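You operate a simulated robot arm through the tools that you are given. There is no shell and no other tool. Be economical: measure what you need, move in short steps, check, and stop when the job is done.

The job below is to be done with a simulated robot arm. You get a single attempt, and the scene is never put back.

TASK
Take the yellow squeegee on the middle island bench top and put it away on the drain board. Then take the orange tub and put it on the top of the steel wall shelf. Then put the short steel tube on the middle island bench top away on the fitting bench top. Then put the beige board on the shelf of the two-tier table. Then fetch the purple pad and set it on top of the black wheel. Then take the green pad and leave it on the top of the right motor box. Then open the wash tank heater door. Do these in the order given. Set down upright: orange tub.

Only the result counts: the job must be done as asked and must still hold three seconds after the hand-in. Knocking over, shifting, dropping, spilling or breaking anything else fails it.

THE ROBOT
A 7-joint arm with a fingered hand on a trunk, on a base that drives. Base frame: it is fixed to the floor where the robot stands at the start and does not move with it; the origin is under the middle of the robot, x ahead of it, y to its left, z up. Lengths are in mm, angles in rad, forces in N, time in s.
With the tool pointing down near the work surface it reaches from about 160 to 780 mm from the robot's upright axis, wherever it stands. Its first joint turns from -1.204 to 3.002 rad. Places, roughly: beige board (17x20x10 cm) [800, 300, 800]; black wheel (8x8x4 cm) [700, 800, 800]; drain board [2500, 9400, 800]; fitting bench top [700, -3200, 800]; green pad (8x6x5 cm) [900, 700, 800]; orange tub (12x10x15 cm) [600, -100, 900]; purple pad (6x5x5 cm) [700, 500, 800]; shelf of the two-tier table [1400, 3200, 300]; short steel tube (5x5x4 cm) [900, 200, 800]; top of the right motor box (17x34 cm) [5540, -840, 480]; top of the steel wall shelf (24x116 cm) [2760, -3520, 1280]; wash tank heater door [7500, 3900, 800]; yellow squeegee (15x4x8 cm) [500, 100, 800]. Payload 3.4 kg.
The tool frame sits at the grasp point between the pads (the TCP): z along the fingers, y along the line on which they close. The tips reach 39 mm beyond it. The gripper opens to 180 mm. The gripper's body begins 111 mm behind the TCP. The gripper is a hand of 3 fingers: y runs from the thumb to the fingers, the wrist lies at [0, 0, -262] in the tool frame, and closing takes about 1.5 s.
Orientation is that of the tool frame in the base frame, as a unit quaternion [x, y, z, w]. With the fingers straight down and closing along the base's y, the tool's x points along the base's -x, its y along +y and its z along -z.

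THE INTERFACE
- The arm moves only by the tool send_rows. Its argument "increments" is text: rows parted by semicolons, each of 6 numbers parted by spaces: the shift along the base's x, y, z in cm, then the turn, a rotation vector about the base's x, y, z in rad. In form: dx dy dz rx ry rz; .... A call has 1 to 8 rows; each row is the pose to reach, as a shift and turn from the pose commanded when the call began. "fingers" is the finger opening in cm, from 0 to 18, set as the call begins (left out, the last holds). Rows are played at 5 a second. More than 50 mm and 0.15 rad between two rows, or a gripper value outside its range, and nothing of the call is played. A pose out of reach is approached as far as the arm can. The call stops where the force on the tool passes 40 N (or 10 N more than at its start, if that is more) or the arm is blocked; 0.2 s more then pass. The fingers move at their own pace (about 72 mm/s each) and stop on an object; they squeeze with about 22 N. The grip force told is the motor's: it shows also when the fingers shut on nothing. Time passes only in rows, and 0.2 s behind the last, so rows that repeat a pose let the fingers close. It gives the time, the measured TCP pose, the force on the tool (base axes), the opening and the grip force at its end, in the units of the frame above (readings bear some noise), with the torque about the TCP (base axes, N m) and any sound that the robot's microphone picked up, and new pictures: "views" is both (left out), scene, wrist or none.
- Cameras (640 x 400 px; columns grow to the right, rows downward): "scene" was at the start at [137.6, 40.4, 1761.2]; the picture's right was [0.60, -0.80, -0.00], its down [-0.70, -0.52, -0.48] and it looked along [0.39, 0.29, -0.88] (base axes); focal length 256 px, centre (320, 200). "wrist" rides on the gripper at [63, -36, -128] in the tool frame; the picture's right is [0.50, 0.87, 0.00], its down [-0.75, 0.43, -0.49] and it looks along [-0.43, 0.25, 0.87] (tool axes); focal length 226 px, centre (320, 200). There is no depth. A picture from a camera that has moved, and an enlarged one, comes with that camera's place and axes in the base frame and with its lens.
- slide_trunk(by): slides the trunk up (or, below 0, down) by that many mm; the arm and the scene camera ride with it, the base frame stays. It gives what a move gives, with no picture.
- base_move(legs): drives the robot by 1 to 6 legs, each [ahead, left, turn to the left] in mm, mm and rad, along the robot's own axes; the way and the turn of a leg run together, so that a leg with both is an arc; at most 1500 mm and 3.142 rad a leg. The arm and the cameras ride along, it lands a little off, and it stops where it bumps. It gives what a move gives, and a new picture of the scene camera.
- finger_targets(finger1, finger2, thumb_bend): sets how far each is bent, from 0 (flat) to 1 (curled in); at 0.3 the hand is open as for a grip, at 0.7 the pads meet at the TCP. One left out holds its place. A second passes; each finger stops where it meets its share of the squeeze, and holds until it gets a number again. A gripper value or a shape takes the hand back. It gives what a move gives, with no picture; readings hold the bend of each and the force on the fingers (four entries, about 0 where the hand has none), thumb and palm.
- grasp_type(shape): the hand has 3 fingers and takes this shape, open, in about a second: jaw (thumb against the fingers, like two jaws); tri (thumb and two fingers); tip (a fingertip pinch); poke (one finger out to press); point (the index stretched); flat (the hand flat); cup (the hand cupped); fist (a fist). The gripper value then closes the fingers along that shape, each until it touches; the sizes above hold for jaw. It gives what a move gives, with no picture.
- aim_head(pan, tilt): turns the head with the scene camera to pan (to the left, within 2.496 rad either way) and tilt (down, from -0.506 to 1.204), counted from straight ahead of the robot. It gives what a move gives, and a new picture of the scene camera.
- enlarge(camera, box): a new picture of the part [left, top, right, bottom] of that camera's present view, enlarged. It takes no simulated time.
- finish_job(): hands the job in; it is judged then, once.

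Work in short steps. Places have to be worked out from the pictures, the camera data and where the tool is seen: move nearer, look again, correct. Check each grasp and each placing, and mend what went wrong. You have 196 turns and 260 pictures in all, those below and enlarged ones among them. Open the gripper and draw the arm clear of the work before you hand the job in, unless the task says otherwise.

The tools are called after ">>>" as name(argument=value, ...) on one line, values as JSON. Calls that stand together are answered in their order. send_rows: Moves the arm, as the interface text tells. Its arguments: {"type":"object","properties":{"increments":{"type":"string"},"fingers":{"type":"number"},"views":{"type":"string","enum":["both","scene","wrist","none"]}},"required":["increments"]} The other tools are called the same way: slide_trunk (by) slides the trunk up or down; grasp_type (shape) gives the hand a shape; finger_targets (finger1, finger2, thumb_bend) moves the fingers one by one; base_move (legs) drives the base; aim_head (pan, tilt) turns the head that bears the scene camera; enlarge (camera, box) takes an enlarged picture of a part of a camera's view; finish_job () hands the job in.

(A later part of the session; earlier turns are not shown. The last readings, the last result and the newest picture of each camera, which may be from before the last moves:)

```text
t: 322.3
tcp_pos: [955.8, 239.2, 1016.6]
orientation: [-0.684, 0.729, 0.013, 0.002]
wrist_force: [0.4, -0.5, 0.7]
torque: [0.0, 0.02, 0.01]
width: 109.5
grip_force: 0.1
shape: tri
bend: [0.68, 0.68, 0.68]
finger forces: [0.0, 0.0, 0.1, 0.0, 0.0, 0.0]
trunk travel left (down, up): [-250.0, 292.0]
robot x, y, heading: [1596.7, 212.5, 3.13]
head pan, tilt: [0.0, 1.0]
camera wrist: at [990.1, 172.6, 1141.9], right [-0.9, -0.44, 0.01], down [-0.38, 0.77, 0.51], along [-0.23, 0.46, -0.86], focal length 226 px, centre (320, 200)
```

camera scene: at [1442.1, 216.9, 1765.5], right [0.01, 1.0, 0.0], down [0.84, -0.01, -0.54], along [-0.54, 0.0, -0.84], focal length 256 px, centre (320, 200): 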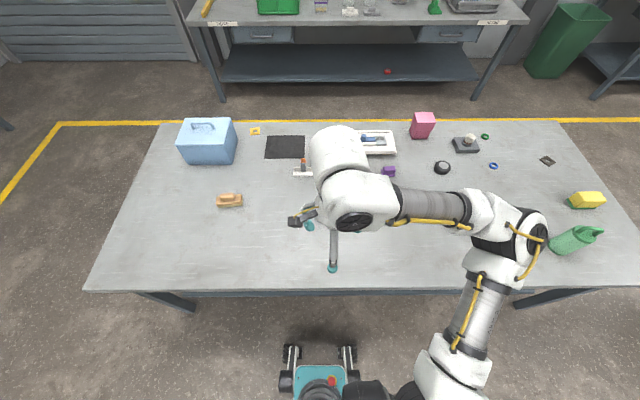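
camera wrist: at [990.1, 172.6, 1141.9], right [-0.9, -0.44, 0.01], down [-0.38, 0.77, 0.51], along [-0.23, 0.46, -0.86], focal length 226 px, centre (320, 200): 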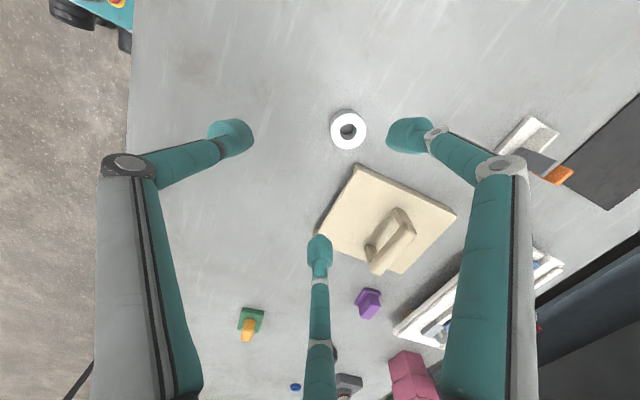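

Tube at (924,222), beige board's corner at (881,265). I yaw the hand +60° so the fingers avoid the board, and move above the tube.

>>> send_rows(increments="-0.5 -0.3 -1 0 0 0.14; -1 -0.6 -2 0 0 0.28; -1.5 -0.9 -3 0 0 0.42; -2 -1.2 -4 0 0 0.56; -2.5 -1.5 -5 0 0 0.7; -3 -1.7 -6 0 0 0.84; -3.2 -1.7 -7 0 0 0.96; -3.2 -1.7 -8 -0.02 -0.015 1.047", fingers=9, views="wrist")

```text
t: 324.1
tcp_pos: [924.8, 222.5, 934.3]
orientation: [0.958, -0.288, 0.001, 0.007]
wrist_force: [0.8, 0.2, 0.2]
torque: [-0.01, 0.0, -0.02]
width: 90.7
grip_force: 0.1
shape: tri
bend: [0.71, 0.71, 0.72]
finger forces: [0.1, 0.0, 0.0, 0.0, 0.1, 0.0]
trunk travel left (down, up): [-250.0, 292.0]
robot x, y, heading: [1594.2, 213.0, 3.134]
head pan, tilt: [0.0, 1.0]
camera wrist: at [998.3, 220.2, 1062.5], right [-0.06, -1.0, 0.02], down [-0.87, 0.06, 0.49], along [-0.49, 0.02, -0.87], focal length 226 px, centre (320, 200)
```

wrist: 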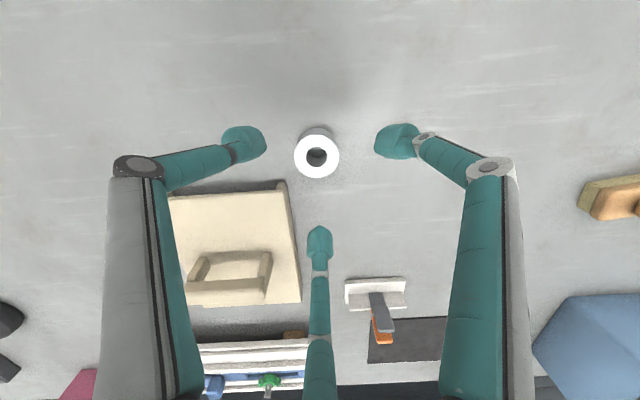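

Centred. Descend to z≈844 and close on the tube.

>>> send_rows(increments="0 0.2 -3 0 0 0; 0.1 0.2 -6 0 0 0; 0.1 0.2 -8 0 0 0; 0.1 0.2 -9.1 0 0 0", views="none")

>>> send_rows(increments="0 0 0 0 0 0; 0 0 0 0 0 0; 0 0 0 0 0 0; 0 0 0 0 0 0; 0 0 0 0 0 0; 0 0 0 0 0 0; 0 0 0 0 0 0", fingers=0, views="wrist")

```text
t: 325.1
tcp_pos: [926.3, 225.8, 842.8]
orientation: [0.957, -0.289, 0.001, 0.009]
wrist_force: [-0.4, 0.3, -0.1]
torque: [0.02, 0.0, -0.02]
width: 90.7
grip_force: 0.1
shape: tri
bend: [0.71, 0.71, 0.72]
finger forces: [0.0, 0.0, 0.1, 0.0, 0.1, 0.1]
trunk travel left (down, up): [-250.0, 292.0]
robot x, y, heading: [1597.4, 214.0, 3.134]
head pan, tilt: [0.0, 1.0]
```

```text
t: 326.7
tcp_pos: [926.4, 225.6, 844.2]
orientation: [0.957, -0.289, 0.0, 0.008]
wrist_force: [0.8, -0.4, -0.2]
torque: [0.02, 0.0, 0.0]
width: 41.3
grip_force: 21.5
shape: tri
bend: [0.72, 0.72, 0.74]
finger forces: [18.8, 19.4, 0.1, 0.0, 20.4, 0.0]
trunk travel left (down, up): [-250.0, 292.0]
robot x, y, heading: [1594.7, 213.0, 3.134]
head pan, tilt: [0.0, 1.0]
camera wrist: at [998.9, 222.5, 972.5], right [-0.06, -1.0, 0.02], down [-0.87, 0.06, 0.49], along [-0.49, 0.02, -0.87], focal length 226 px, centre (320, 200)
```

wrist: 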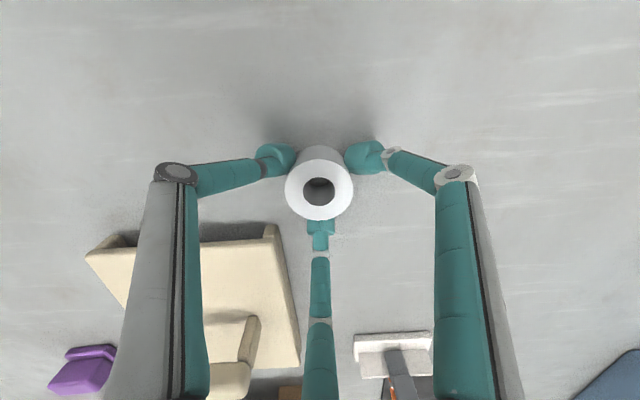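

Firm grip. Lift, retract, then turn toward the fitting bench.

>>> send_rows(increments="0 0 3 0 0 0; 0 0 7 0 0 0; 0 0 11 0 0 0; 4 0 14 0 0 0; 8 0 17 0 0 0; 12.5 0 19 0 0 0; 17 0 20 0 0 0; 21.5 0 20 0 0 0", views="none")

>>> base_move(legs=[[-60, 0, 0], [0, 0, 1.579], [1400, 0, 0], [1100, 270, 0]])

```text
t: 328.5
tcp_pos: [1144.7, 224.5, 1044.4]
orientation: [0.957, -0.289, 0.0, 0.008]
wrist_force: [-0.3, 0.9, 0.7]
torque: [-0.01, 0.0, 0.01]
width: 41.4
grip_force: 22.2
shape: tri
bend: [0.72, 0.72, 0.74]
finger forces: [18.7, 19.5, 0.1, 0.1, 20.4, 0.0]
trunk travel left (down, up): [-250.0, 292.0]
robot x, y, heading: [1595.7, 214.7, 3.133]
head pan, tilt: [0.0, 1.0]
```

```text
t: 345.4
tcp_pos: [1841.4, -2769.8, 1045.5]
orientation: [0.888, 0.46, 0.006, 0.005]
wrist_force: [-0.2, -0.6, -0.7]
torque: [0.02, 0.01, 0.01]
width: 41.1
grip_force: 22.2
shape: tri
bend: [0.72, 0.72, 0.74]
finger forces: [18.7, 19.4, 0.0, 0.1, 20.5, 0.0]
trunk travel left (down, up): [-250.0, 292.0]
robot x, y, heading: [1867.9, -2317.3, -1.613]
head pan, tilt: [0.0, 1.0]
camera scene: at [1854.6, -2471.5, 1765.3], right [-1.0, 0.04, 0.0], down [0.03, 0.84, -0.54], along [-0.02, -0.54, -0.84], focal length 256 px, centre (320, 200)
```

scene: 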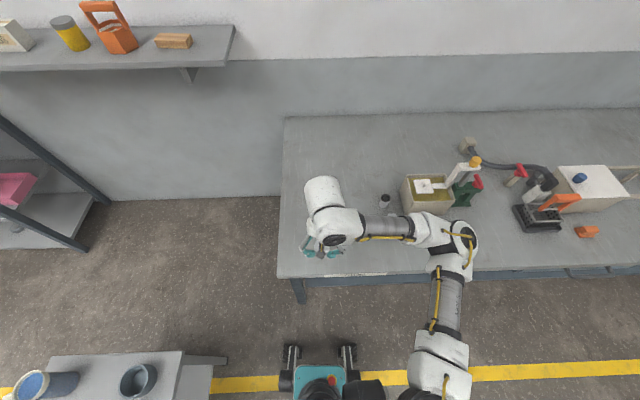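

Bench's east end is free under the hand. Move forward 12 cm and lower.

>>> send_rows(increments="0 -4 -2 0 0 0; 0 -8 -5 0 0 0; 0 -12 -8 0 0 0; 0 -13 -12 0 0 0; 0 -13 -15.5 0 0 0; 0 -13 -17 0 0 0", views="wrist")

>>> send_rows(increments="0 0 -0.5 0 0 0; 0 0 -1 0 0 0; 0 0 -1.5 0 0 0; 0 0 -2 0 0 0; 0 0 -2.4 0 0 0; 0 0 -2.8 0 0 0; 0 0 -3.2 0 0 0", views="none")

```text
t: 346.8
tcp_pos: [1844.5, -2899.3, 874.8]
orientation: [0.888, 0.46, 0.004, 0.006]
wrist_force: [0.2, -0.5, -0.7]
torque: [0.0, -0.01, -0.01]
width: 41.2
grip_force: 21.8
shape: tri
bend: [0.72, 0.72, 0.74]
finger forces: [18.7, 19.3, 0.0, 0.1, 20.4, 0.0]
trunk travel left (down, up): [-250.0, 292.0]
robot x, y, heading: [1861.4, -2317.4, -1.604]
head pan, tilt: [0.0, 1.0]
camera wrist: at [1848.7, -2826.3, 1002.7], right [1.0, -0.09, 0.01], down [-0.09, -0.86, 0.5], along [-0.03, -0.5, -0.87], focal length 226 px, centre (320, 200)
```

wrist: 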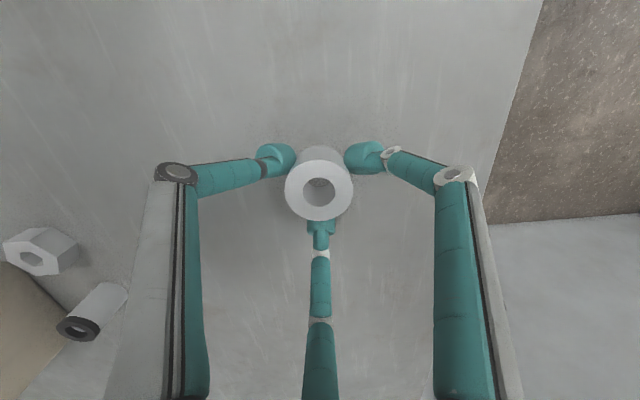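

```text
t: 348.4
tcp_pos: [1842.8, -2898.7, 843.3]
orientation: [0.888, 0.461, 0.005, 0.006]
wrist_force: [1.1, 0.2, -0.4]
torque: [0.02, 0.01, 0.01]
width: 40.8
grip_force: 22.4
shape: tri
bend: [0.72, 0.72, 0.74]
finger forces: [18.8, 19.4, 0.0, 0.0, 20.5, 0.0]
trunk travel left (down, up): [-250.0, 292.0]
robot x, y, heading: [1863.7, -2319.2, -1.607]
head pan, tilt: [0.0, 1.0]
```

Continue in finer steps.

>>> send_rows(increments="0 0 -0.15 0 0 0; 0 0 -0.3 0 0 0; 0 0 -0.45 0 0 0; 0 0 -0.6 0 0 0; 0 0 -0.75 0 0 0; 0 0 -0.9 0 0 0", views="none")

```text
t: 349.9
tcp_pos: [1845.0, -2898.2, 840.1]
orientation: [0.888, 0.46, 0.004, 0.012]
wrist_force: [-4.5, 5.1, 23.1]
torque: [0.3, 0.32, -0.05]
width: 43.7
grip_force: 21.8
shape: tri
bend: [0.73, 0.73, 0.75]
finger forces: [20.5, 20.3, 0.0, 0.1, 27.1, 0.0]
trunk travel left (down, up): [-250.0, 292.0]
robot x, y, heading: [1866.1, -2312.9, -1.6]
head pan, tilt: [0.0, 1.0]
stopped in row 6: the force on the tool passed its limit at 40 N (the readings are from after the stop); the commanded pose is now the measured one
```

Contact. Ease up 2 mm, open, then rise.

>>> send_rows(increments="0 0 0.25 0 0 0; 0 0 0.25 0 0 0; 0 0 0.25 0 0 0; 0 0 0.3 0 0 0; 0 0 0.5 0 0 0; 0 0 0.5 0 0 0", fingers=9, views="none")

>>> send_rows(increments="0 0 2 0 0 0; 0 0 5 0 0 0; 0 0 9 0 0 0; 0 2 13 0 0 0; 0 6 17 0 0 0; 0 10 20 0 0 0; 0 14 20 0 0 0", views="both")

```text
t: 351.3
tcp_pos: [1846.6, -2899.5, 842.7]
orientation: [0.888, 0.46, 0.003, 0.008]
wrist_force: [0.3, 0.6, 0.3]
torque: [-0.03, -0.02, -0.01]
width: 89.1
grip_force: 0.0
shape: tri
bend: [0.71, 0.71, 0.72]
finger forces: [0.0, 0.0, 0.1, 0.1, 0.0, 0.0]
trunk travel left (down, up): [-250.0, 292.0]
robot x, y, heading: [1869.6, -2317.6, -1.603]
head pan, tilt: [0.0, 1.0]
```

```text
refused: row 5 steps farther than a row can; nothing moved
```

>>> send_rows(increments="0 0 2 0 0 0; 0 0 5 0 0 0; 0 0 9 0 0 0; 0 2 13 0 0 0; 0 5 16 0 0 0; 0 8.5 18.5 0 0 0; 0 13 20 0 0 0", views="wrist")

```text
t: 352.9
tcp_pos: [1843.1, -2768.1, 1042.3]
orientation: [0.888, 0.46, 0.004, 0.009]
wrist_force: [-0.1, -0.3, -0.3]
torque: [-0.02, 0.0, -0.01]
width: 89.4
grip_force: 0.0
shape: tri
bend: [0.71, 0.71, 0.72]
finger forces: [0.0, 0.1, 0.0, 0.0, 0.0, 0.1]
trunk travel left (down, up): [-250.0, 292.0]
robot x, y, heading: [1866.5, -2316.3, -1.605]
head pan, tilt: [0.0, 1.0]
camera wrist: at [1848.0, -2693.9, 1170.4], right [1.0, -0.09, 0.02], down [-0.09, -0.86, 0.5], along [-0.03, -0.5, -0.86], focal length 226 px, centre (320, 200)
```

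wrist: 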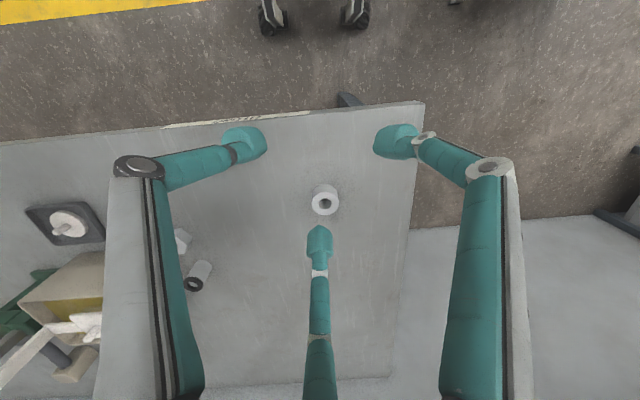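

Tube is placed on the fitting bench. Next the beige board: drive back to the island's near side.

>>> send_rows(increments="0 2 3 0 0 0; 0 4 6 0 0 0; 0 6 9 0 0 0", fingers=11, views="none")

>>> base_move(legs=[[-820, 0, 0.03], [0, -1000, 0], [0, -960, 0], [0, 0, 1.571]])

```text
t: 353.7
tcp_pos: [1846.3, -2706.0, 1135.2]
orientation: [0.888, 0.46, 0.003, 0.01]
wrist_force: [0.1, 0.1, -0.1]
torque: [-0.01, -0.03, 0.01]
width: 109.5
grip_force: 0.0
shape: tri
bend: [0.68, 0.68, 0.68]
finger forces: [0.0, 0.0, 0.0, 0.1, 0.0, 0.1]
trunk travel left (down, up): [-250.0, 292.0]
robot x, y, heading: [1869.8, -2318.7, -1.603]
head pan, tilt: [0.0, 1.0]
```

```text
t: 371.2
tcp_pos: [323.6, -1493.4, 1132.0]
orientation: [0.274, 0.962, 0.01, 0.003]
wrist_force: [0.0, 0.2, 1.0]
torque: [0.03, 0.0, -0.02]
width: 109.4
grip_force: 0.0
shape: tri
bend: [0.68, 0.68, 0.68]
finger forces: [0.0, 0.0, 0.0, 0.0, 0.1, 0.0]
trunk travel left (down, up): [-250.0, 292.0]
robot x, y, heading: [-68.6, -1491.4, 0.019]
head pan, tilt: [0.0, 1.0]
camera scene: at [87.8, -1497.6, 1765.3], right [0.02, -1.0, -0.01], down [-0.84, -0.01, -0.54], along [0.54, 0.02, -0.84], focal length 256 px, centre (320, 200)
```

scene: 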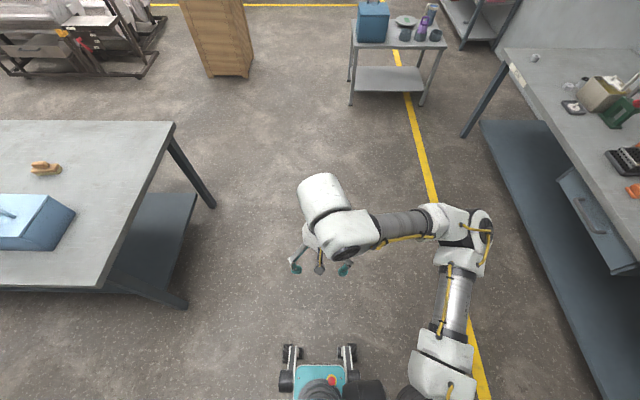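

Free floor here: I test how low the hand can reach with the trunk down (needed for the low shelf).

>>> slide_trunk(by=-250)

>>> send_rows(increments="1 0 -4.7 0 0 0; 2 0 -9.4 0 0 0; 3 0 -14.1 0 0 0; 4 0 -18.8 0 0 0; 5 0 -23.5 0 0 0; 6 0 -28.2 0 0 0; 7 0 -32.9 0 0 0; 8 0 -37.6 0 0 0", views="none")

>>> send_rows(increments="2 0 -3 0 0 0; 4 0 -6 0 0 0; 6 0 -9 0 0 0; 8 0 -12 0 0 0", views="scene")

```text
t: 373.8
tcp_pos: [327.5, -1490.3, 873.4]
orientation: [0.291, 0.957, -0.006, -0.023]
wrist_force: [-0.6, 0.1, -0.6]
torque: [0.02, 0.02, 0.0]
width: 109.3
grip_force: 0.1
shape: tri
bend: [0.68, 0.68, 0.68]
finger forces: [0.0, 0.1, 0.0, 0.0, 0.0, 0.0]
trunk travel left (down, up): [0.0, 542.0]
robot x, y, heading: [-65.8, -1487.7, 0.019]
head pan, tilt: [0.0, 1.0]
```

```text
t: 375.6
tcp_pos: [401.5, -1489.5, 507.5]
orientation: [0.276, 0.961, 0.011, 0.002]
wrist_force: [0.7, -0.4, -0.7]
torque: [0.06, 0.04, 0.01]
width: 110.0
grip_force: 0.1
shape: tri
bend: [0.68, 0.68, 0.68]
finger forces: [0.1, 0.0, 0.0, 0.0, 0.1, 0.1]
out of reach, approached as far as the arm can: row 3, 4, 5, 6, 7
trunk travel left (down, up): [0.0, 542.0]
robot x, y, heading: [-69.6, -1496.4, 0.022]
head pan, tilt: [0.0, 1.0]
```

```text
t: 376.6
tcp_pos: [480.3, -1484.3, 389.9]
orientation: [0.275, 0.961, 0.006, 0.006]
wrist_force: [-0.5, 0.0, 0.5]
torque: [-0.04, -0.01, 0.03]
width: 110.1
grip_force: 0.2
shape: tri
bend: [0.68, 0.68, 0.68]
finger forces: [0.1, 0.0, 0.0, 0.0, 0.1, 0.0]
trunk travel left (down, up): [0.0, 542.0]
robot x, y, heading: [-67.5, -1496.6, 0.018]
head pan, tilt: [0.0, 1.0]
camera scene: at [478.6, -1483.2, 1431.2], right [0.02, -1.0, 0.0], down [-0.85, -0.02, -0.53], along [0.53, 0.01, -0.85], focal length 256 px, centre (320, 200)
```

scene: 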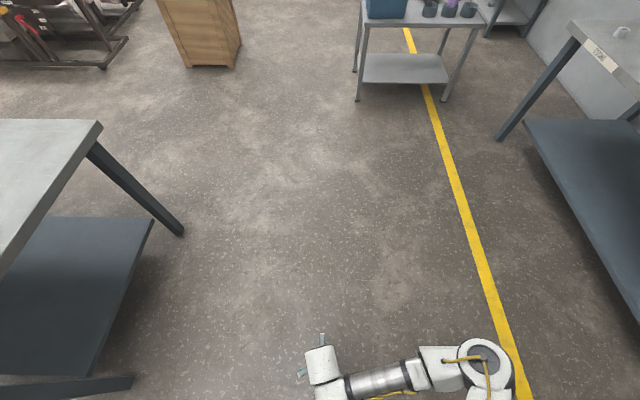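

Low reach works (with the torso leaning), but for the shelf I'll need the hand pitched ~45°. Go back up and strafe to face the board.

>>> send_rows(increments="-2 0 4.4 0 0 0; -4 0 8.8 0 0 0; -6 0 13.2 0 0 0; -8 0 17.6 0 0 0; -9.5 0 22 0 0 0; -11 0 26.6 0 0 0; -12 0 31 0 0 0; -13 0 35.5 0 0 0", views="none")

>>> slide_trunk(by=250)

>>> send_rows(increments="0 0 4 0 0 0; 0 0 8 0 0 0; 0 0 12 0 0 0; 0 0 15 0 0 0", views="none")

>>> base_move(legs=[[0, 0, -0.02], [0, 1400, 0], [0, 420, 0]])

```text
t: 378.4
tcp_pos: [392.7, -1475.0, 719.0]
orientation: [0.275, 0.961, 0.009, 0.004]
wrist_force: [0.1, -0.6, 0.3]
torque: [-0.02, 0.02, -0.03]
width: 110.2
grip_force: 0.0
shape: tri
bend: [0.68, 0.68, 0.68]
finger forces: [0.0, 0.1, 0.0, 0.0, 0.0, 0.0]
out of reach, approached as far as the arm can: row 4, 5, 6, 7, 8
trunk travel left (down, up): [0.0, 542.0]
robot x, y, heading: [-68.9, -1493.9, 0.018]
head pan, tilt: [0.0, 1.0]
```

```text
t: 381.0
tcp_pos: [395.7, -1470.2, 970.6]
orientation: [0.275, 0.961, 0.008, 0.004]
wrist_force: [0.3, -0.4, 0.2]
torque: [-0.01, -0.02, -0.02]
width: 110.2
grip_force: 0.0
shape: tri
bend: [0.68, 0.68, 0.68]
finger forces: [0.0, 0.1, 0.1, 0.0, 0.1, 0.0]
trunk travel left (down, up): [-250.0, 292.0]
robot x, y, heading: [-70.7, -1492.1, 0.019]
head pan, tilt: [0.0, 1.0]
```

```text
t: 382.0
tcp_pos: [395.3, -1470.5, 1121.7]
orientation: [0.275, 0.961, 0.008, 0.005]
wrist_force: [1.1, -0.6, -1.4]
torque: [-0.01, 0.02, 0.02]
width: 110.0
grip_force: 0.1
shape: tri
bend: [0.68, 0.68, 0.68]
finger forces: [0.0, 0.0, 0.1, 0.0, 0.1, 0.0]
trunk travel left (down, up): [-250.0, 292.0]
robot x, y, heading: [-69.4, -1492.0, 0.022]
head pan, tilt: [0.0, 1.0]
```

```text
t: 391.5
tcp_pos: [385.4, 324.1, 1120.6]
orientation: [0.279, 0.96, 0.012, 0.003]
wrist_force: [0.3, 0.0, 0.0]
torque: [0.01, 0.06, 0.0]
width: 109.7
grip_force: 0.1
shape: tri
bend: [0.68, 0.68, 0.68]
finger forces: [0.1, 0.0, 0.1, 0.0, 0.1, 0.1]
trunk travel left (down, up): [-250.0, 292.0]
robot x, y, heading: [-74.9, 313.7, 0.012]
head pan, tilt: [0.0, 1.0]
camera scene: at [77.2, 305.5, 1765.2], right [0.01, -1.0, -0.01], down [-0.84, -0.01, -0.54], along [0.54, 0.01, -0.84], focal length 256 px, centre (320, 200)
```

scene: 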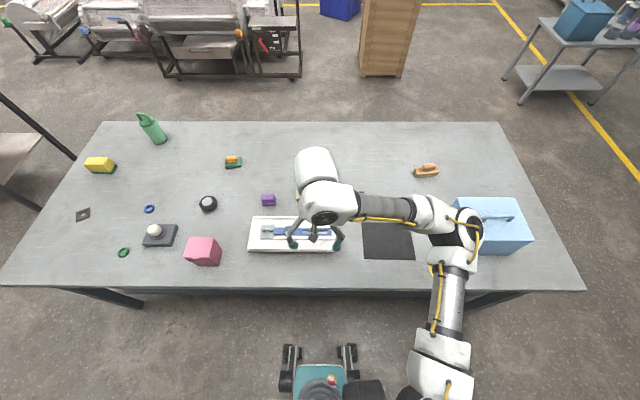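

Move closer and turn the hand (thumb toward me), extending over the board.

>>> base_move(legs=[[130, 0, -0.01]])

>>> send_rows(increments="2 0.3 0 0 0 -0.13; 4 0.6 0 0 0 -0.26; 6 0.9 0 0 0 -0.39; 8 1.2 0 0 0 -0.52; 10 1.5 0 0 0 -0.65; 12 1.8 0 0 0 -0.78; 14 2 0 0 0 -0.91; 16 2 0 0 0 -1.01", views="both")

>>> enlarge(camera="wrist", box=[240, 100, 480, 280])

```text
t: 392.8
tcp_pos: [513.6, 339.5, 1122.1]
orientation: [0.285, 0.959, 0.004, 0.006]
wrist_force: [0.3, -0.3, -0.4]
torque: [-0.03, -0.02, 0.01]
width: 109.9
grip_force: 0.1
shape: tri
bend: [0.68, 0.68, 0.68]
finger forces: [0.0, 0.0, 0.0, 0.1, 0.0, 0.0]
trunk travel left (down, up): [-250.0, 292.0]
robot x, y, heading: [54.1, 319.6, 0.001]
head pan, tilt: [0.0, 1.0]
camera scene: at [208.1, 327.6, 1765.2], right [0.0, -1.0, 0.0], down [-0.84, 0.0, -0.54], along [0.54, 0.0, -0.84], focal length 256 px, centre (320, 200)
```

scene: 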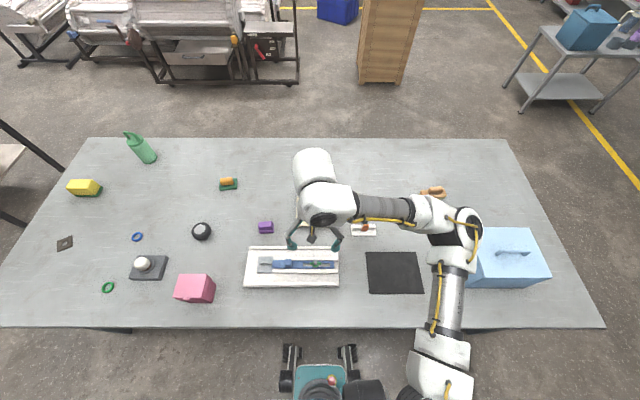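

```text
t: 394.6
tcp_pos: [672.2, 355.0, 1122.0]
orientation: [0.714, 0.7, 0.002, 0.011]
wrist_force: [-0.9, -0.4, -0.1]
torque: [0.0, 0.0, 0.01]
width: 110.0
grip_force: 0.1
shape: tri
bend: [0.68, 0.68, 0.68]
finger forces: [0.0, 0.0, 0.0, 0.0, 0.0, 0.0]
trunk travel left (down, up): [-250.0, 292.0]
robot x, y, heading: [48.2, 317.4, 0.001]
head pan, tilt: [0.0, 1.0]
camera scene: at [208.6, 320.1, 1765.1], right [0.0, -1.0, 0.0], down [-0.84, 0.0, -0.54], along [0.54, 0.0, -0.84], focal length 256 px, centre (320, 200)
camera wrist: at [634.6, 419.1, 1248.9], right [0.88, 0.48, 0.01], down [0.41, -0.76, 0.51], along [0.25, -0.44, -0.86], focal length 226 px, centre (320, 200)
```

scene: 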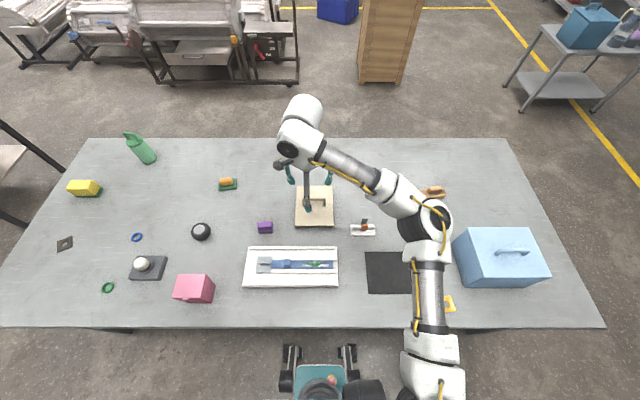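
wrist: 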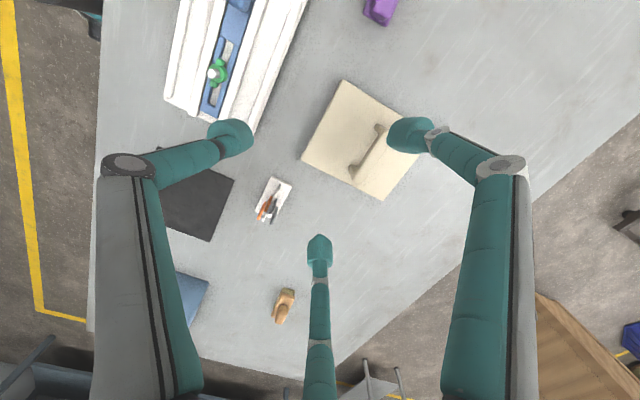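

```text
2.22 times, centred on (360, 190) of wrist
camera zoom: at [634.6, 419.1, 1248.9], right [0.88, 0.48, 0.01], down [0.41, -0.76, 0.51], along [0.25, -0.44, -0.86], focal length 502 px, centre (231, 222)
```

zoom: 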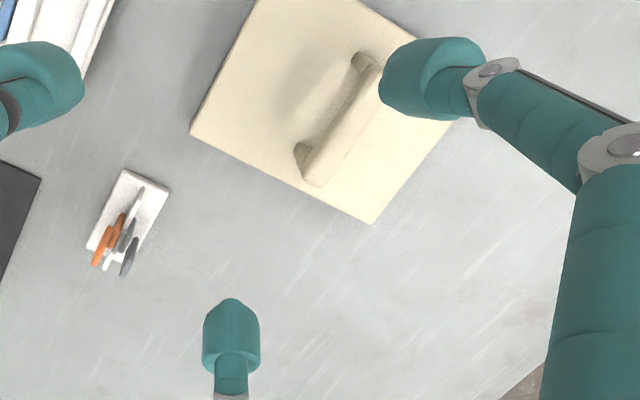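

Handle bar runs along y, centred (783,350), top ~z 898. I pitch the hand 45° forward and come to a standoff above-behind it.

>>> send_rows(increments="0.5 0 -2 0 -0.131 0; 1 0 -4.5 0 -0.262 0; 1.5 -0.2 -7 0 -0.393 0; 2.5 -0.4 -10 0 -0.524 0; 3.2 -0.5 -13 0 -0.655 0; 4 -0.5 -16 0 -0.785 0", fingers=7, views="wrist")

>>> enlarge(camera="wrist", box=[220, 80, 420, 240])

```text
t: 395.9
tcp_pos: [712.2, 349.5, 960.8]
orientation: [0.658, 0.644, 0.275, 0.277]
wrist_force: [0.6, 0.2, -0.3]
torque: [-0.03, 0.02, 0.02]
width: 70.5
grip_force: 0.1
shape: tri
bend: [0.72, 0.72, 0.74]
finger forces: [0.0, 0.1, 0.0, 0.0, 0.0, 0.1]
trunk travel left (down, up): [-250.0, 292.0]
robot x, y, heading: [47.9, 323.1, -0.0]
head pan, tilt: [0.0, 1.0]
camera wrist: at [596.0, 414.1, 1024.8], right [0.61, 0.49, 0.62], down [-0.07, -0.76, 0.65], along [0.79, -0.44, -0.43], focal length 226 px, centre (320, 200)
```

wrist: 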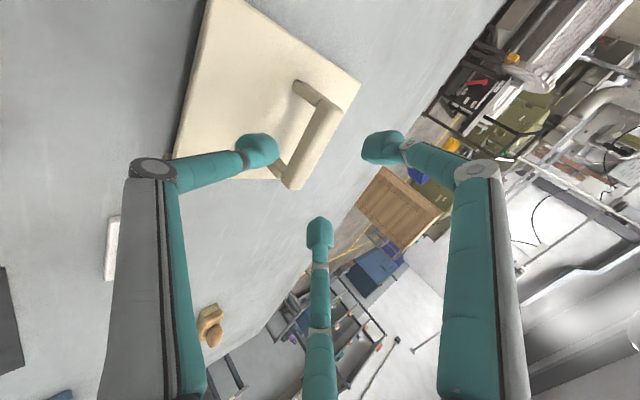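

```text
2.50 times, centred on (320, 160) of wrist
camera zoom: at [596.0, 414.1, 1024.8], right [0.61, 0.49, 0.62], down [-0.07, -0.76, 0.65], along [0.79, -0.44, -0.43], focal length 565 px, centre (320, 300)
```

zoom: 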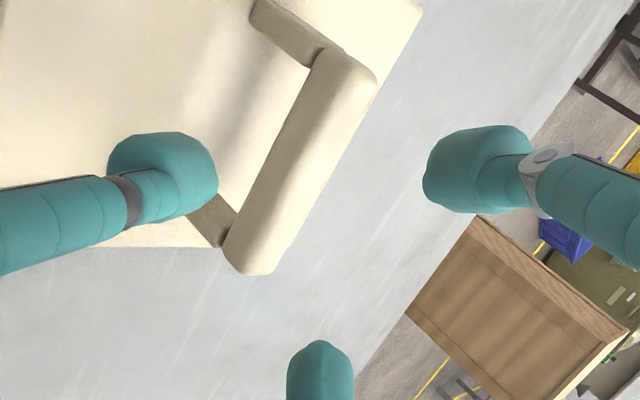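

Bar refined to (783,350,≈878). Narrow the opening and move in so the thumb comes under the bar.

>>> send_rows(increments="1 0 -1 0 0 0; 2 0 -2.2 0 0 0; 3.4 0 -4 0 0 0; 5 0 -5.9 0 0 0; 6.7 0 -7.9 0 0 0", fingers=5, views="wrist")

```text
t: 397.1
tcp_pos: [775.5, 350.5, 884.0]
orientation: [0.658, 0.643, 0.274, 0.278]
wrist_force: [-0.3, -0.2, -0.7]
torque: [-0.05, 0.01, 0.03]
width: 50.6
grip_force: 0.1
shape: tri
bend: [0.72, 0.72, 0.74]
finger forces: [0.0, 0.1, 0.1, 0.0, 0.0, 0.0]
trunk travel left (down, up): [-250.0, 292.0]
robot x, y, heading: [49.6, 321.1, 0.002]
head pan, tilt: [0.0, 1.0]
camera wrist: at [660.7, 414.3, 947.3], right [0.61, 0.49, 0.62], down [-0.07, -0.76, 0.65], along [0.79, -0.44, -0.43], focal length 226 px, centre (320, 200)
```

wrist: 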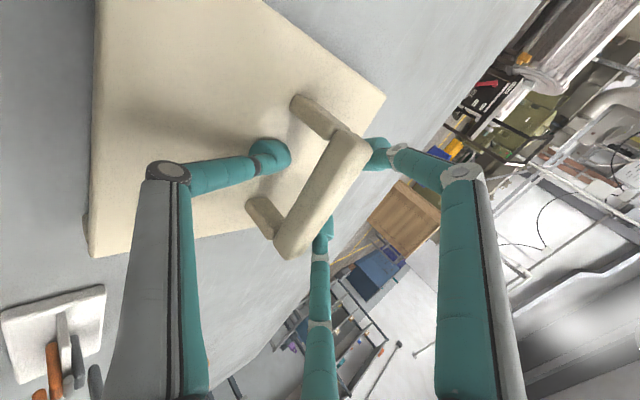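

Bar sits centrally between thumb and fingers. Close.

>>> send_rows(increments="0.1 0 -0.1 0 0 0; 0.2 0 -0.2 0 0 0; 0.2 0 -0.2 0 0 0; 0.2 0 -0.2 0 0 0; 0.2 0 -0.2 0 0 0; 0.2 0 -0.2 0 0 0", fingers=0, views="none")

>>> send_rows(increments="0 0 0.4 0 0 0; 0 0 0.8 0 0 0; 0 0 1.2 0 0 0; 0 0 1.7 0 0 0; 0 0 2.2 0 0 0; 0 0 2.8 0 0 0; 0 0 3.4 0 0 0; 0 0 4 0 0 0", views="both")

```text
t: 398.6
tcp_pos: [779.9, 349.1, 881.5]
orientation: [0.658, 0.644, 0.274, 0.277]
wrist_force: [1.2, 0.6, -0.3]
torque: [-0.02, 0.02, 0.02]
width: 0.3
grip_force: 22.4
shape: tri
bend: [0.71, 0.73, 0.67]
finger forces: [2.7, 4.4, 0.0, 0.0, 3.1, 0.1]
trunk travel left (down, up): [-250.0, 292.0]
robot x, y, heading: [49.3, 316.1, 0.004]
head pan, tilt: [0.0, 1.0]
```

```text
t: 400.4
tcp_pos: [779.3, 349.4, 921.0]
orientation: [0.657, 0.645, 0.274, 0.277]
wrist_force: [-0.6, 0.4, -3.3]
torque: [0.04, 0.01, -0.02]
width: 0.1
grip_force: 21.7
shape: tri
bend: [0.71, 0.73, 0.67]
finger forces: [2.8, 3.4, 0.0, 0.1, 3.7, 0.0]
trunk travel left (down, up): [-250.0, 292.0]
robot x, y, heading: [50.8, 319.7, 0.001]
head pan, tilt: [0.0, 1.0]
camera scene: at [207.9, 318.2, 1765.2], right [0.0, -1.0, 0.0], down [-0.84, 0.0, -0.54], along [0.54, 0.0, -0.84], focal length 256 px, centre (320, 200)
camera wrist: at [663.5, 413.9, 985.6], right [0.61, 0.49, 0.62], down [-0.07, -0.76, 0.65], along [0.79, -0.44, -0.43], focal length 226 px, centre (320, 200)
```

scene: 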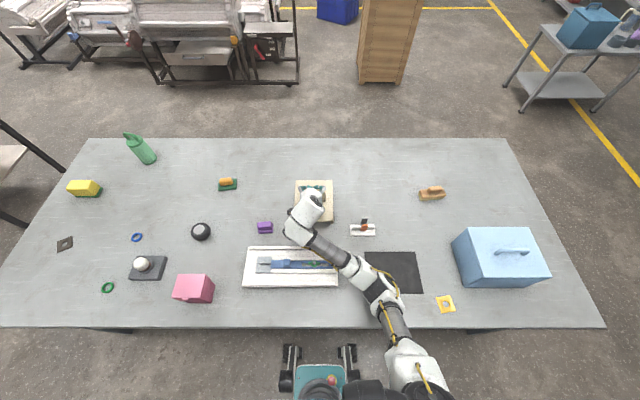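
wrist: 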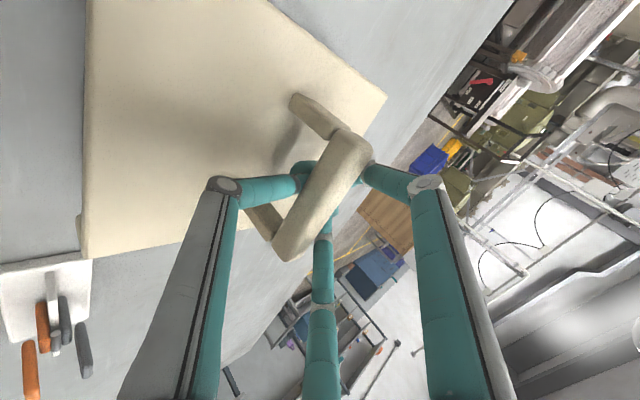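

Board is hooked and hanging level (~3 N). Lift higher and retract.

>>> send_rows(increments="0 0 2 0 0 0; -1 0 4.5 0 0 0; -4 0 7 0 0 0; -8 0 9 0 0 0; -12 0 10 0 0 0; -16 0 10 0 0 0; -20 0 10 0 0 0; -23 0 10 0 0 0", views="none")

>>> base_move(legs=[[-200, 0, 0], [0, 0, 1.571], [1450, 0, 0], [1430, 0, 0]])

```text
t: 402.4
tcp_pos: [579.4, 346.7, 1045.4]
orientation: [0.631, 0.619, 0.332, 0.328]
wrist_force: [-0.1, -0.2, -3.9]
torque: [0.0, 0.02, 0.05]
width: 0.0
grip_force: 22.1
shape: tri
bend: [0.71, 0.73, 0.67]
finger forces: [2.9, 2.9, 0.0, 0.0, 6.3, 0.1]
out of reach, approached as far as the arm can: row 6, 7, 8
trunk travel left (down, up): [-250.0, 292.0]
robot x, y, heading: [50.2, 317.9, 0.001]
head pan, tilt: [0.0, 1.0]
stopped in row 8: the arm was blocked; the commanded pose is now the measured one
```

```text
t: 421.3
tcp_pos: [-141.0, 3742.6, 1032.3]
orientation: [0.009, 0.889, 0.457, 0.002]
wrist_force: [-0.1, -0.1, -2.6]
torque: [-0.04, 0.02, -0.02]
width: 0.0
grip_force: 22.0
shape: tri
bend: [0.71, 0.73, 0.66]
finger forces: [2.7, 2.3, 0.0, 0.0, 6.0, 0.0]
trunk travel left (down, up): [-250.0, 292.0]
robot x, y, heading: [-111.5, 3211.9, 1.574]
head pan, tilt: [0.0, 1.0]
camera scene: at [-109.6, 3367.8, 1765.3], right [1.0, 0.0, 0.0], down [0.0, -0.84, -0.54], along [0.0, 0.54, -0.84], focal length 256 px, centre (320, 200)
```

scene: 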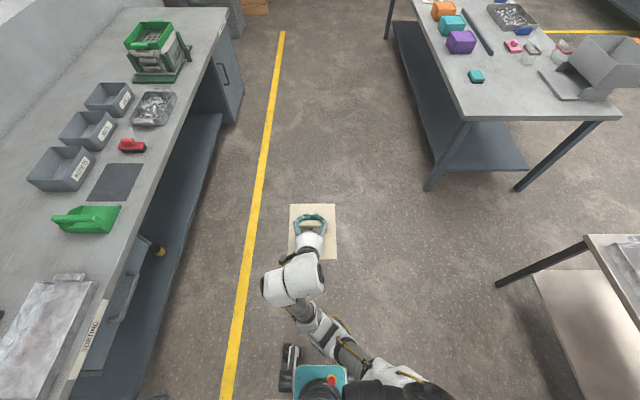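

Turn right to face the two-tier table.

>>> base_move(legs=[[0, 0, -1.574]])

>>> aim_head(pan=0.0, tilt=0.6)

```text
t: 425.6
tcp_pos: [418.2, 3222.3, 1032.9]
orientation: [0.646, 0.612, 0.316, 0.33]
wrist_force: [0.2, 0.0, -3.8]
torque: [0.03, -0.02, -0.02]
width: 0.2
grip_force: 22.1
shape: tri
bend: [0.71, 0.73, 0.66]
finger forces: [2.4, 1.9, 0.1, 0.0, 4.7, 0.0]
trunk travel left (down, up): [-250.0, 292.0]
robot x, y, heading: [-110.3, 3208.4, -0.034]
head pan, tilt: [0.0, 1.0]
camera scene: at [43.5, 3206.0, 1765.4], right [-0.03, -1.0, 0.0], down [-0.84, 0.03, -0.54], along [0.54, -0.02, -0.84], focal length 256 px, centre (320, 200)
```

scene: 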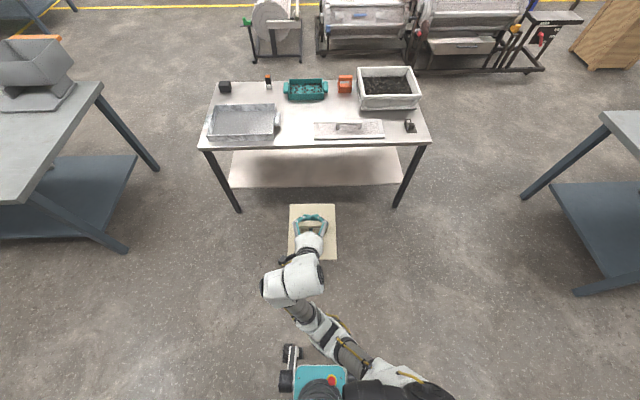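

```text
t: 426.5
tcp_pos: [416.6, 3222.8, 1034.2]
orientation: [0.645, 0.611, 0.318, 0.33]
wrist_force: [0.2, -0.1, -3.6]
torque: [0.03, 0.03, 0.02]
width: 0.0
grip_force: 21.5
shape: tri
bend: [0.71, 0.73, 0.66]
finger forces: [2.4, 1.9, 0.1, 0.0, 5.2, 0.0]
trunk travel left (down, up): [-250.0, 292.0]
robot x, y, heading: [-110.7, 3208.8, -0.037]
head pan, tilt: [0.0, 0.6]
camera scene: at [62.3, 3205.5, 1797.2], right [-0.03, -1.0, 0.0], down [-0.57, 0.02, -0.82], along [0.82, -0.03, -0.57], focal length 256 px, centre (320, 200)
```

scene: 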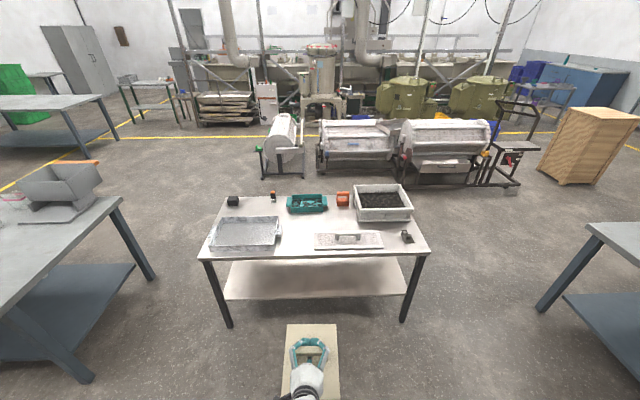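

Lower shelf's front edge is ~100 mm behind the top's edge. I'll shape the arm low and stretched here in the free space, then drive the board in under the top. Trunk down first.

>>> slide_trunk(by=-250)

>>> send_rows(increments="3.5 0 -3 0 0 0; 7 0 -6 0 0 0; 10.5 0 -9 0 0 0; 14 0 -12 0 0 0; 17.5 0 -15 0 0 0; 21 0 -18 0 0 0; 23.5 0 -22 0 0 0; 25 0 -26 0 0 0", views="scene")

```text
t: 429.1
tcp_pos: [444.8, 3220.6, 579.7]
orientation: [0.703, 0.667, 0.169, 0.18]
wrist_force: [-0.3, 1.0, -3.9]
torque: [0.02, -0.12, -0.01]
width: 0.0
grip_force: 22.1
shape: tri
bend: [0.71, 0.73, 0.66]
finger forces: [2.6, 2.2, 0.0, 0.0, 3.1, 0.0]
trunk travel left (down, up): [0.0, 542.0]
robot x, y, heading: [-107.8, 3209.6, -0.027]
head pan, tilt: [0.0, 0.6]
```

```text
t: 430.9
tcp_pos: [692.5, 3222.2, 318.4]
orientation: [0.703, 0.667, 0.169, 0.179]
wrist_force: [-0.8, -0.2, -2.5]
torque: [0.01, -0.05, -0.01]
width: 0.3
grip_force: 21.7
shape: tri
bend: [0.71, 0.73, 0.66]
finger forces: [2.5, 2.4, 0.0, 0.0, 2.6, 0.0]
trunk travel left (down, up): [0.0, 542.0]
robot x, y, heading: [-107.7, 3213.5, -0.035]
head pan, tilt: [0.0, 0.6]
camera scene: at [454.1, 3192.3, 1463.1], right [-0.03, -1.0, 0.0], down [-0.57, 0.02, -0.82], along [0.82, -0.03, -0.57], focal length 256 px, centre (320, 200)
```

scene: 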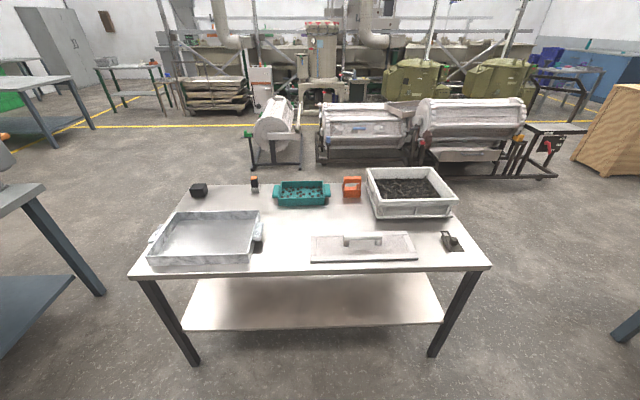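

The trunk folds forward, changing the pose; TCP is at z 318, pitch ~28°. I raise to z≈405 and pitch the hand to ~60° so the wrist stays outside the table edge.

>>> send_rows(increments="1 0 1.6 0 -0.11 0; 2 0 3.2 0 -0.22 0; 3 0 5 0 -0.33 0; 4 0 7 0 -0.44 0; 5 0 9 0 -0.55 0", views="wrist")

>>> aim_head(pan=0.0, tilt=1.2)

```text
t: 432.1
tcp_pos: [745.8, 3220.1, 409.1]
orientation: [0.63, 0.593, 0.354, 0.354]
wrist_force: [0.2, 0.3, -2.9]
torque: [0.01, 0.07, -0.03]
width: 0.0
grip_force: 21.9
shape: tri
bend: [0.71, 0.73, 0.66]
finger forces: [2.5, 1.8, 0.0, 0.0, 5.4, 0.0]
trunk travel left (down, up): [0.0, 542.0]
robot x, y, heading: [-109.2, 3212.5, -0.036]
head pan, tilt: [0.0, 0.6]
camera wrist: at [619.6, 3287.9, 443.2], right [0.45, 0.46, 0.76], down [-0.24, -0.76, 0.6], along [0.86, -0.46, -0.23], focal length 226 px, centre (320, 200)
```

wrist: 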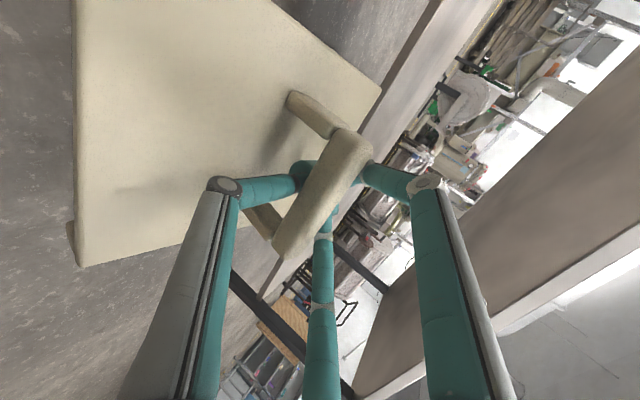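

```text
t: 433.1
tcp_pos: [746.2, 3220.1, 408.9]
orientation: [0.631, 0.593, 0.352, 0.354]
wrist_force: [-0.9, -1.1, -3.6]
torque: [0.02, 0.04, 0.02]
width: 0.0
grip_force: 22.0
shape: tri
bend: [0.71, 0.73, 0.66]
finger forces: [2.2, 1.9, 0.0, 0.0, 5.2, 0.0]
trunk travel left (down, up): [0.0, 542.0]
robot x, y, heading: [-113.0, 3213.3, -0.034]
head pan, tilt: [0.0, 1.201]
camera scene: at [420.5, 3193.5, 1419.2], right [-0.03, -1.0, 0.0], down [-0.93, 0.03, -0.36], along [0.36, -0.01, -0.93], focal length 256 px, centre (320, 200)
```

scene: 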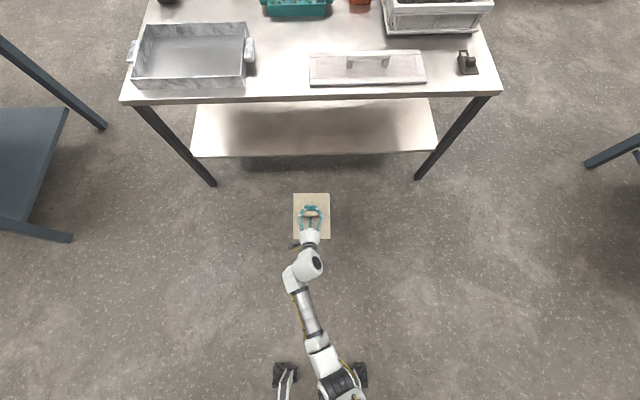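

Arm shape is good, board rigid to the hand. I level it (pitch back ~0.22), raise slightly, and drive forward partway.

>>> send_rows(increments="0 0 0.5 0 0.11 0; 0 0 1.2 0 0.22 0", views="none")

>>> base_move(legs=[[0, 0, 0.034], [250, 0, 0]])

>>> enlarge(camera="wrist", box=[0, 0, 640, 400])

```text
t: 433.7
tcp_pos: [745.7, 3220.5, 422.3]
orientation: [0.665, 0.629, 0.282, 0.287]
wrist_force: [0.1, -0.3, -4.0]
torque: [0.0, -0.01, 0.01]
width: 0.0
grip_force: 22.4
shape: tri
bend: [0.71, 0.73, 0.66]
finger forces: [2.6, 1.9, 0.1, 0.0, 4.9, 0.0]
trunk travel left (down, up): [0.0, 542.0]
robot x, y, heading: [-110.3, 3213.2, -0.033]
head pan, tilt: [0.0, 1.201]
```

```text
t: 435.9
tcp_pos: [994.5, 3252.0, 421.7]
orientation: [0.655, 0.64, 0.287, 0.282]
wrist_force: [0.6, 1.2, -3.0]
torque: [0.04, -0.02, 0.0]
width: 0.0
grip_force: 22.0
shape: tri
bend: [0.71, 0.73, 0.66]
finger forces: [2.5, 2.0, 0.1, 0.1, 5.2, 0.1]
trunk travel left (down, up): [0.0, 542.0]
robot x, y, heading: [138.1, 3210.2, -0.003]
head pan, tilt: [0.0, 1.201]
camera scene: at [671.2, 3211.6, 1418.9], right [0.0, -1.0, 0.0], down [-0.93, 0.0, -0.36], along [0.36, 0.0, -0.93], focal length 256 px, centre (320, 200)
```

scene: 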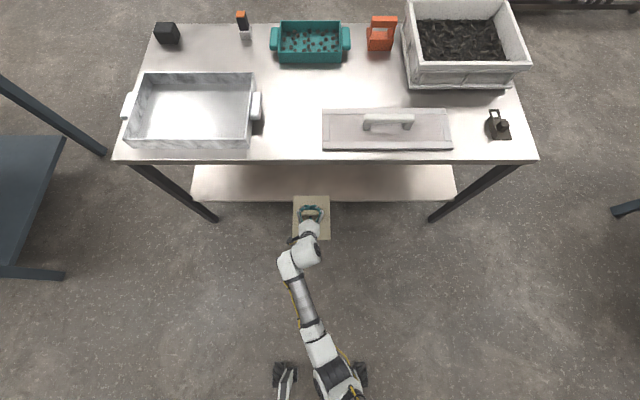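

```text
1.00 times, centred on (320, 200) of wrist (not enlarged: the box is as wide or as high as the picture)
camera zoom: at [877.1, 3313.9, 482.7], right [0.59, 0.48, 0.64], down [-0.08, -0.76, 0.64], along [0.8, -0.43, -0.41], focal length 226 px, centre (320, 200)
```

zoom: 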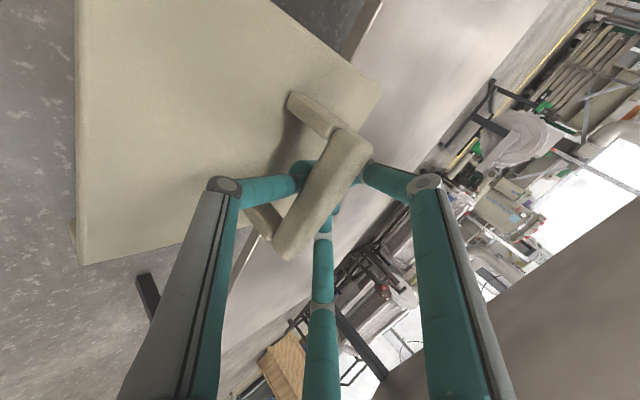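

Shelf front edge is at x≈1107, z≈295; board bottom ~340. Drive in further.

>>> base_move(legs=[[130, 0, 0.003]])

>>> base_move(legs=[[100, 0, 0]])

>>> enlarge(camera="wrist", box=[0, 0, 640, 400])

```text
t: 437.1
tcp_pos: [1122.7, 3253.2, 425.5]
orientation: [0.653, 0.641, 0.289, 0.283]
wrist_force: [0.1, 0.5, -4.2]
torque: [0.04, 0.01, 0.01]
width: 0.4
grip_force: 21.6
shape: tri
bend: [0.71, 0.73, 0.66]
finger forces: [2.6, 2.1, 0.1, 0.0, 5.8, 0.0]
trunk travel left (down, up): [0.0, 542.0]
robot x, y, heading: [269.5, 3210.6, 0.003]
head pan, tilt: [0.0, 1.201]
camera scene: at [801.9, 3214.3, 1418.8], right [0.0, -1.0, 0.0], down [-0.93, 0.0, -0.36], along [0.36, 0.0, -0.93], focal length 256 px, centre (320, 200)
```

scene: 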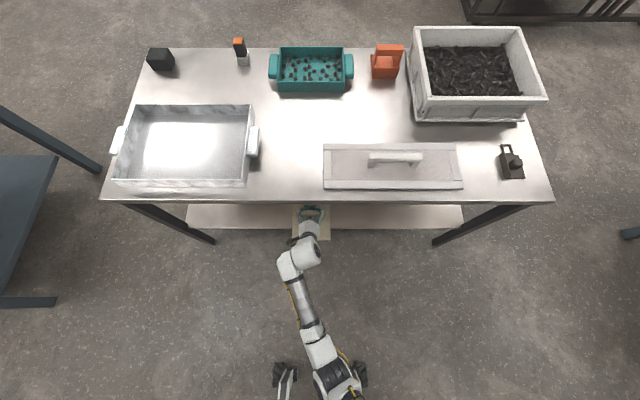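

```text
t: 438.3
tcp_pos: [1218.6, 3257.9, 430.6]
orientation: [0.652, 0.641, 0.291, 0.283]
wrist_force: [0.7, 0.8, -3.1]
torque: [-0.04, 0.0, 0.03]
width: 0.0
grip_force: 22.5
shape: tri
bend: [0.71, 0.73, 0.66]
finger forces: [2.6, 2.2, 0.0, 0.0, 6.3, 0.0]
trunk travel left (down, up): [0.0, 542.0]
robot x, y, heading: [369.7, 3212.4, 0.007]
head pan, tilt: [0.0, 1.201]
camera scene: at [900.6, 3215.7, 1418.8], right [0.01, -1.0, 0.0], down [-0.93, -0.01, -0.36], along [0.36, 0.0, -0.93], focal length 256 px, centre (320, 200)
```

scene: 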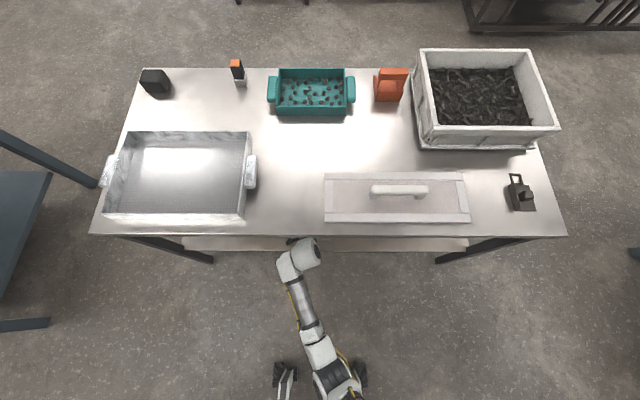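

```text
1.00 times, centred on (320, 200) of wrist (not enlarged: the box is as wide or as high as the picture)
camera zoom: at [1100.4, 3319.3, 490.1], right [0.59, 0.48, 0.65], down [-0.08, -0.76, 0.64], along [0.81, -0.43, -0.41], focal length 226 px, centre (320, 200)
```

zoom: 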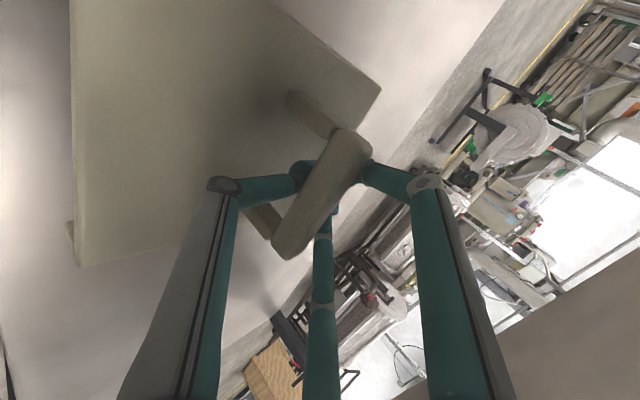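

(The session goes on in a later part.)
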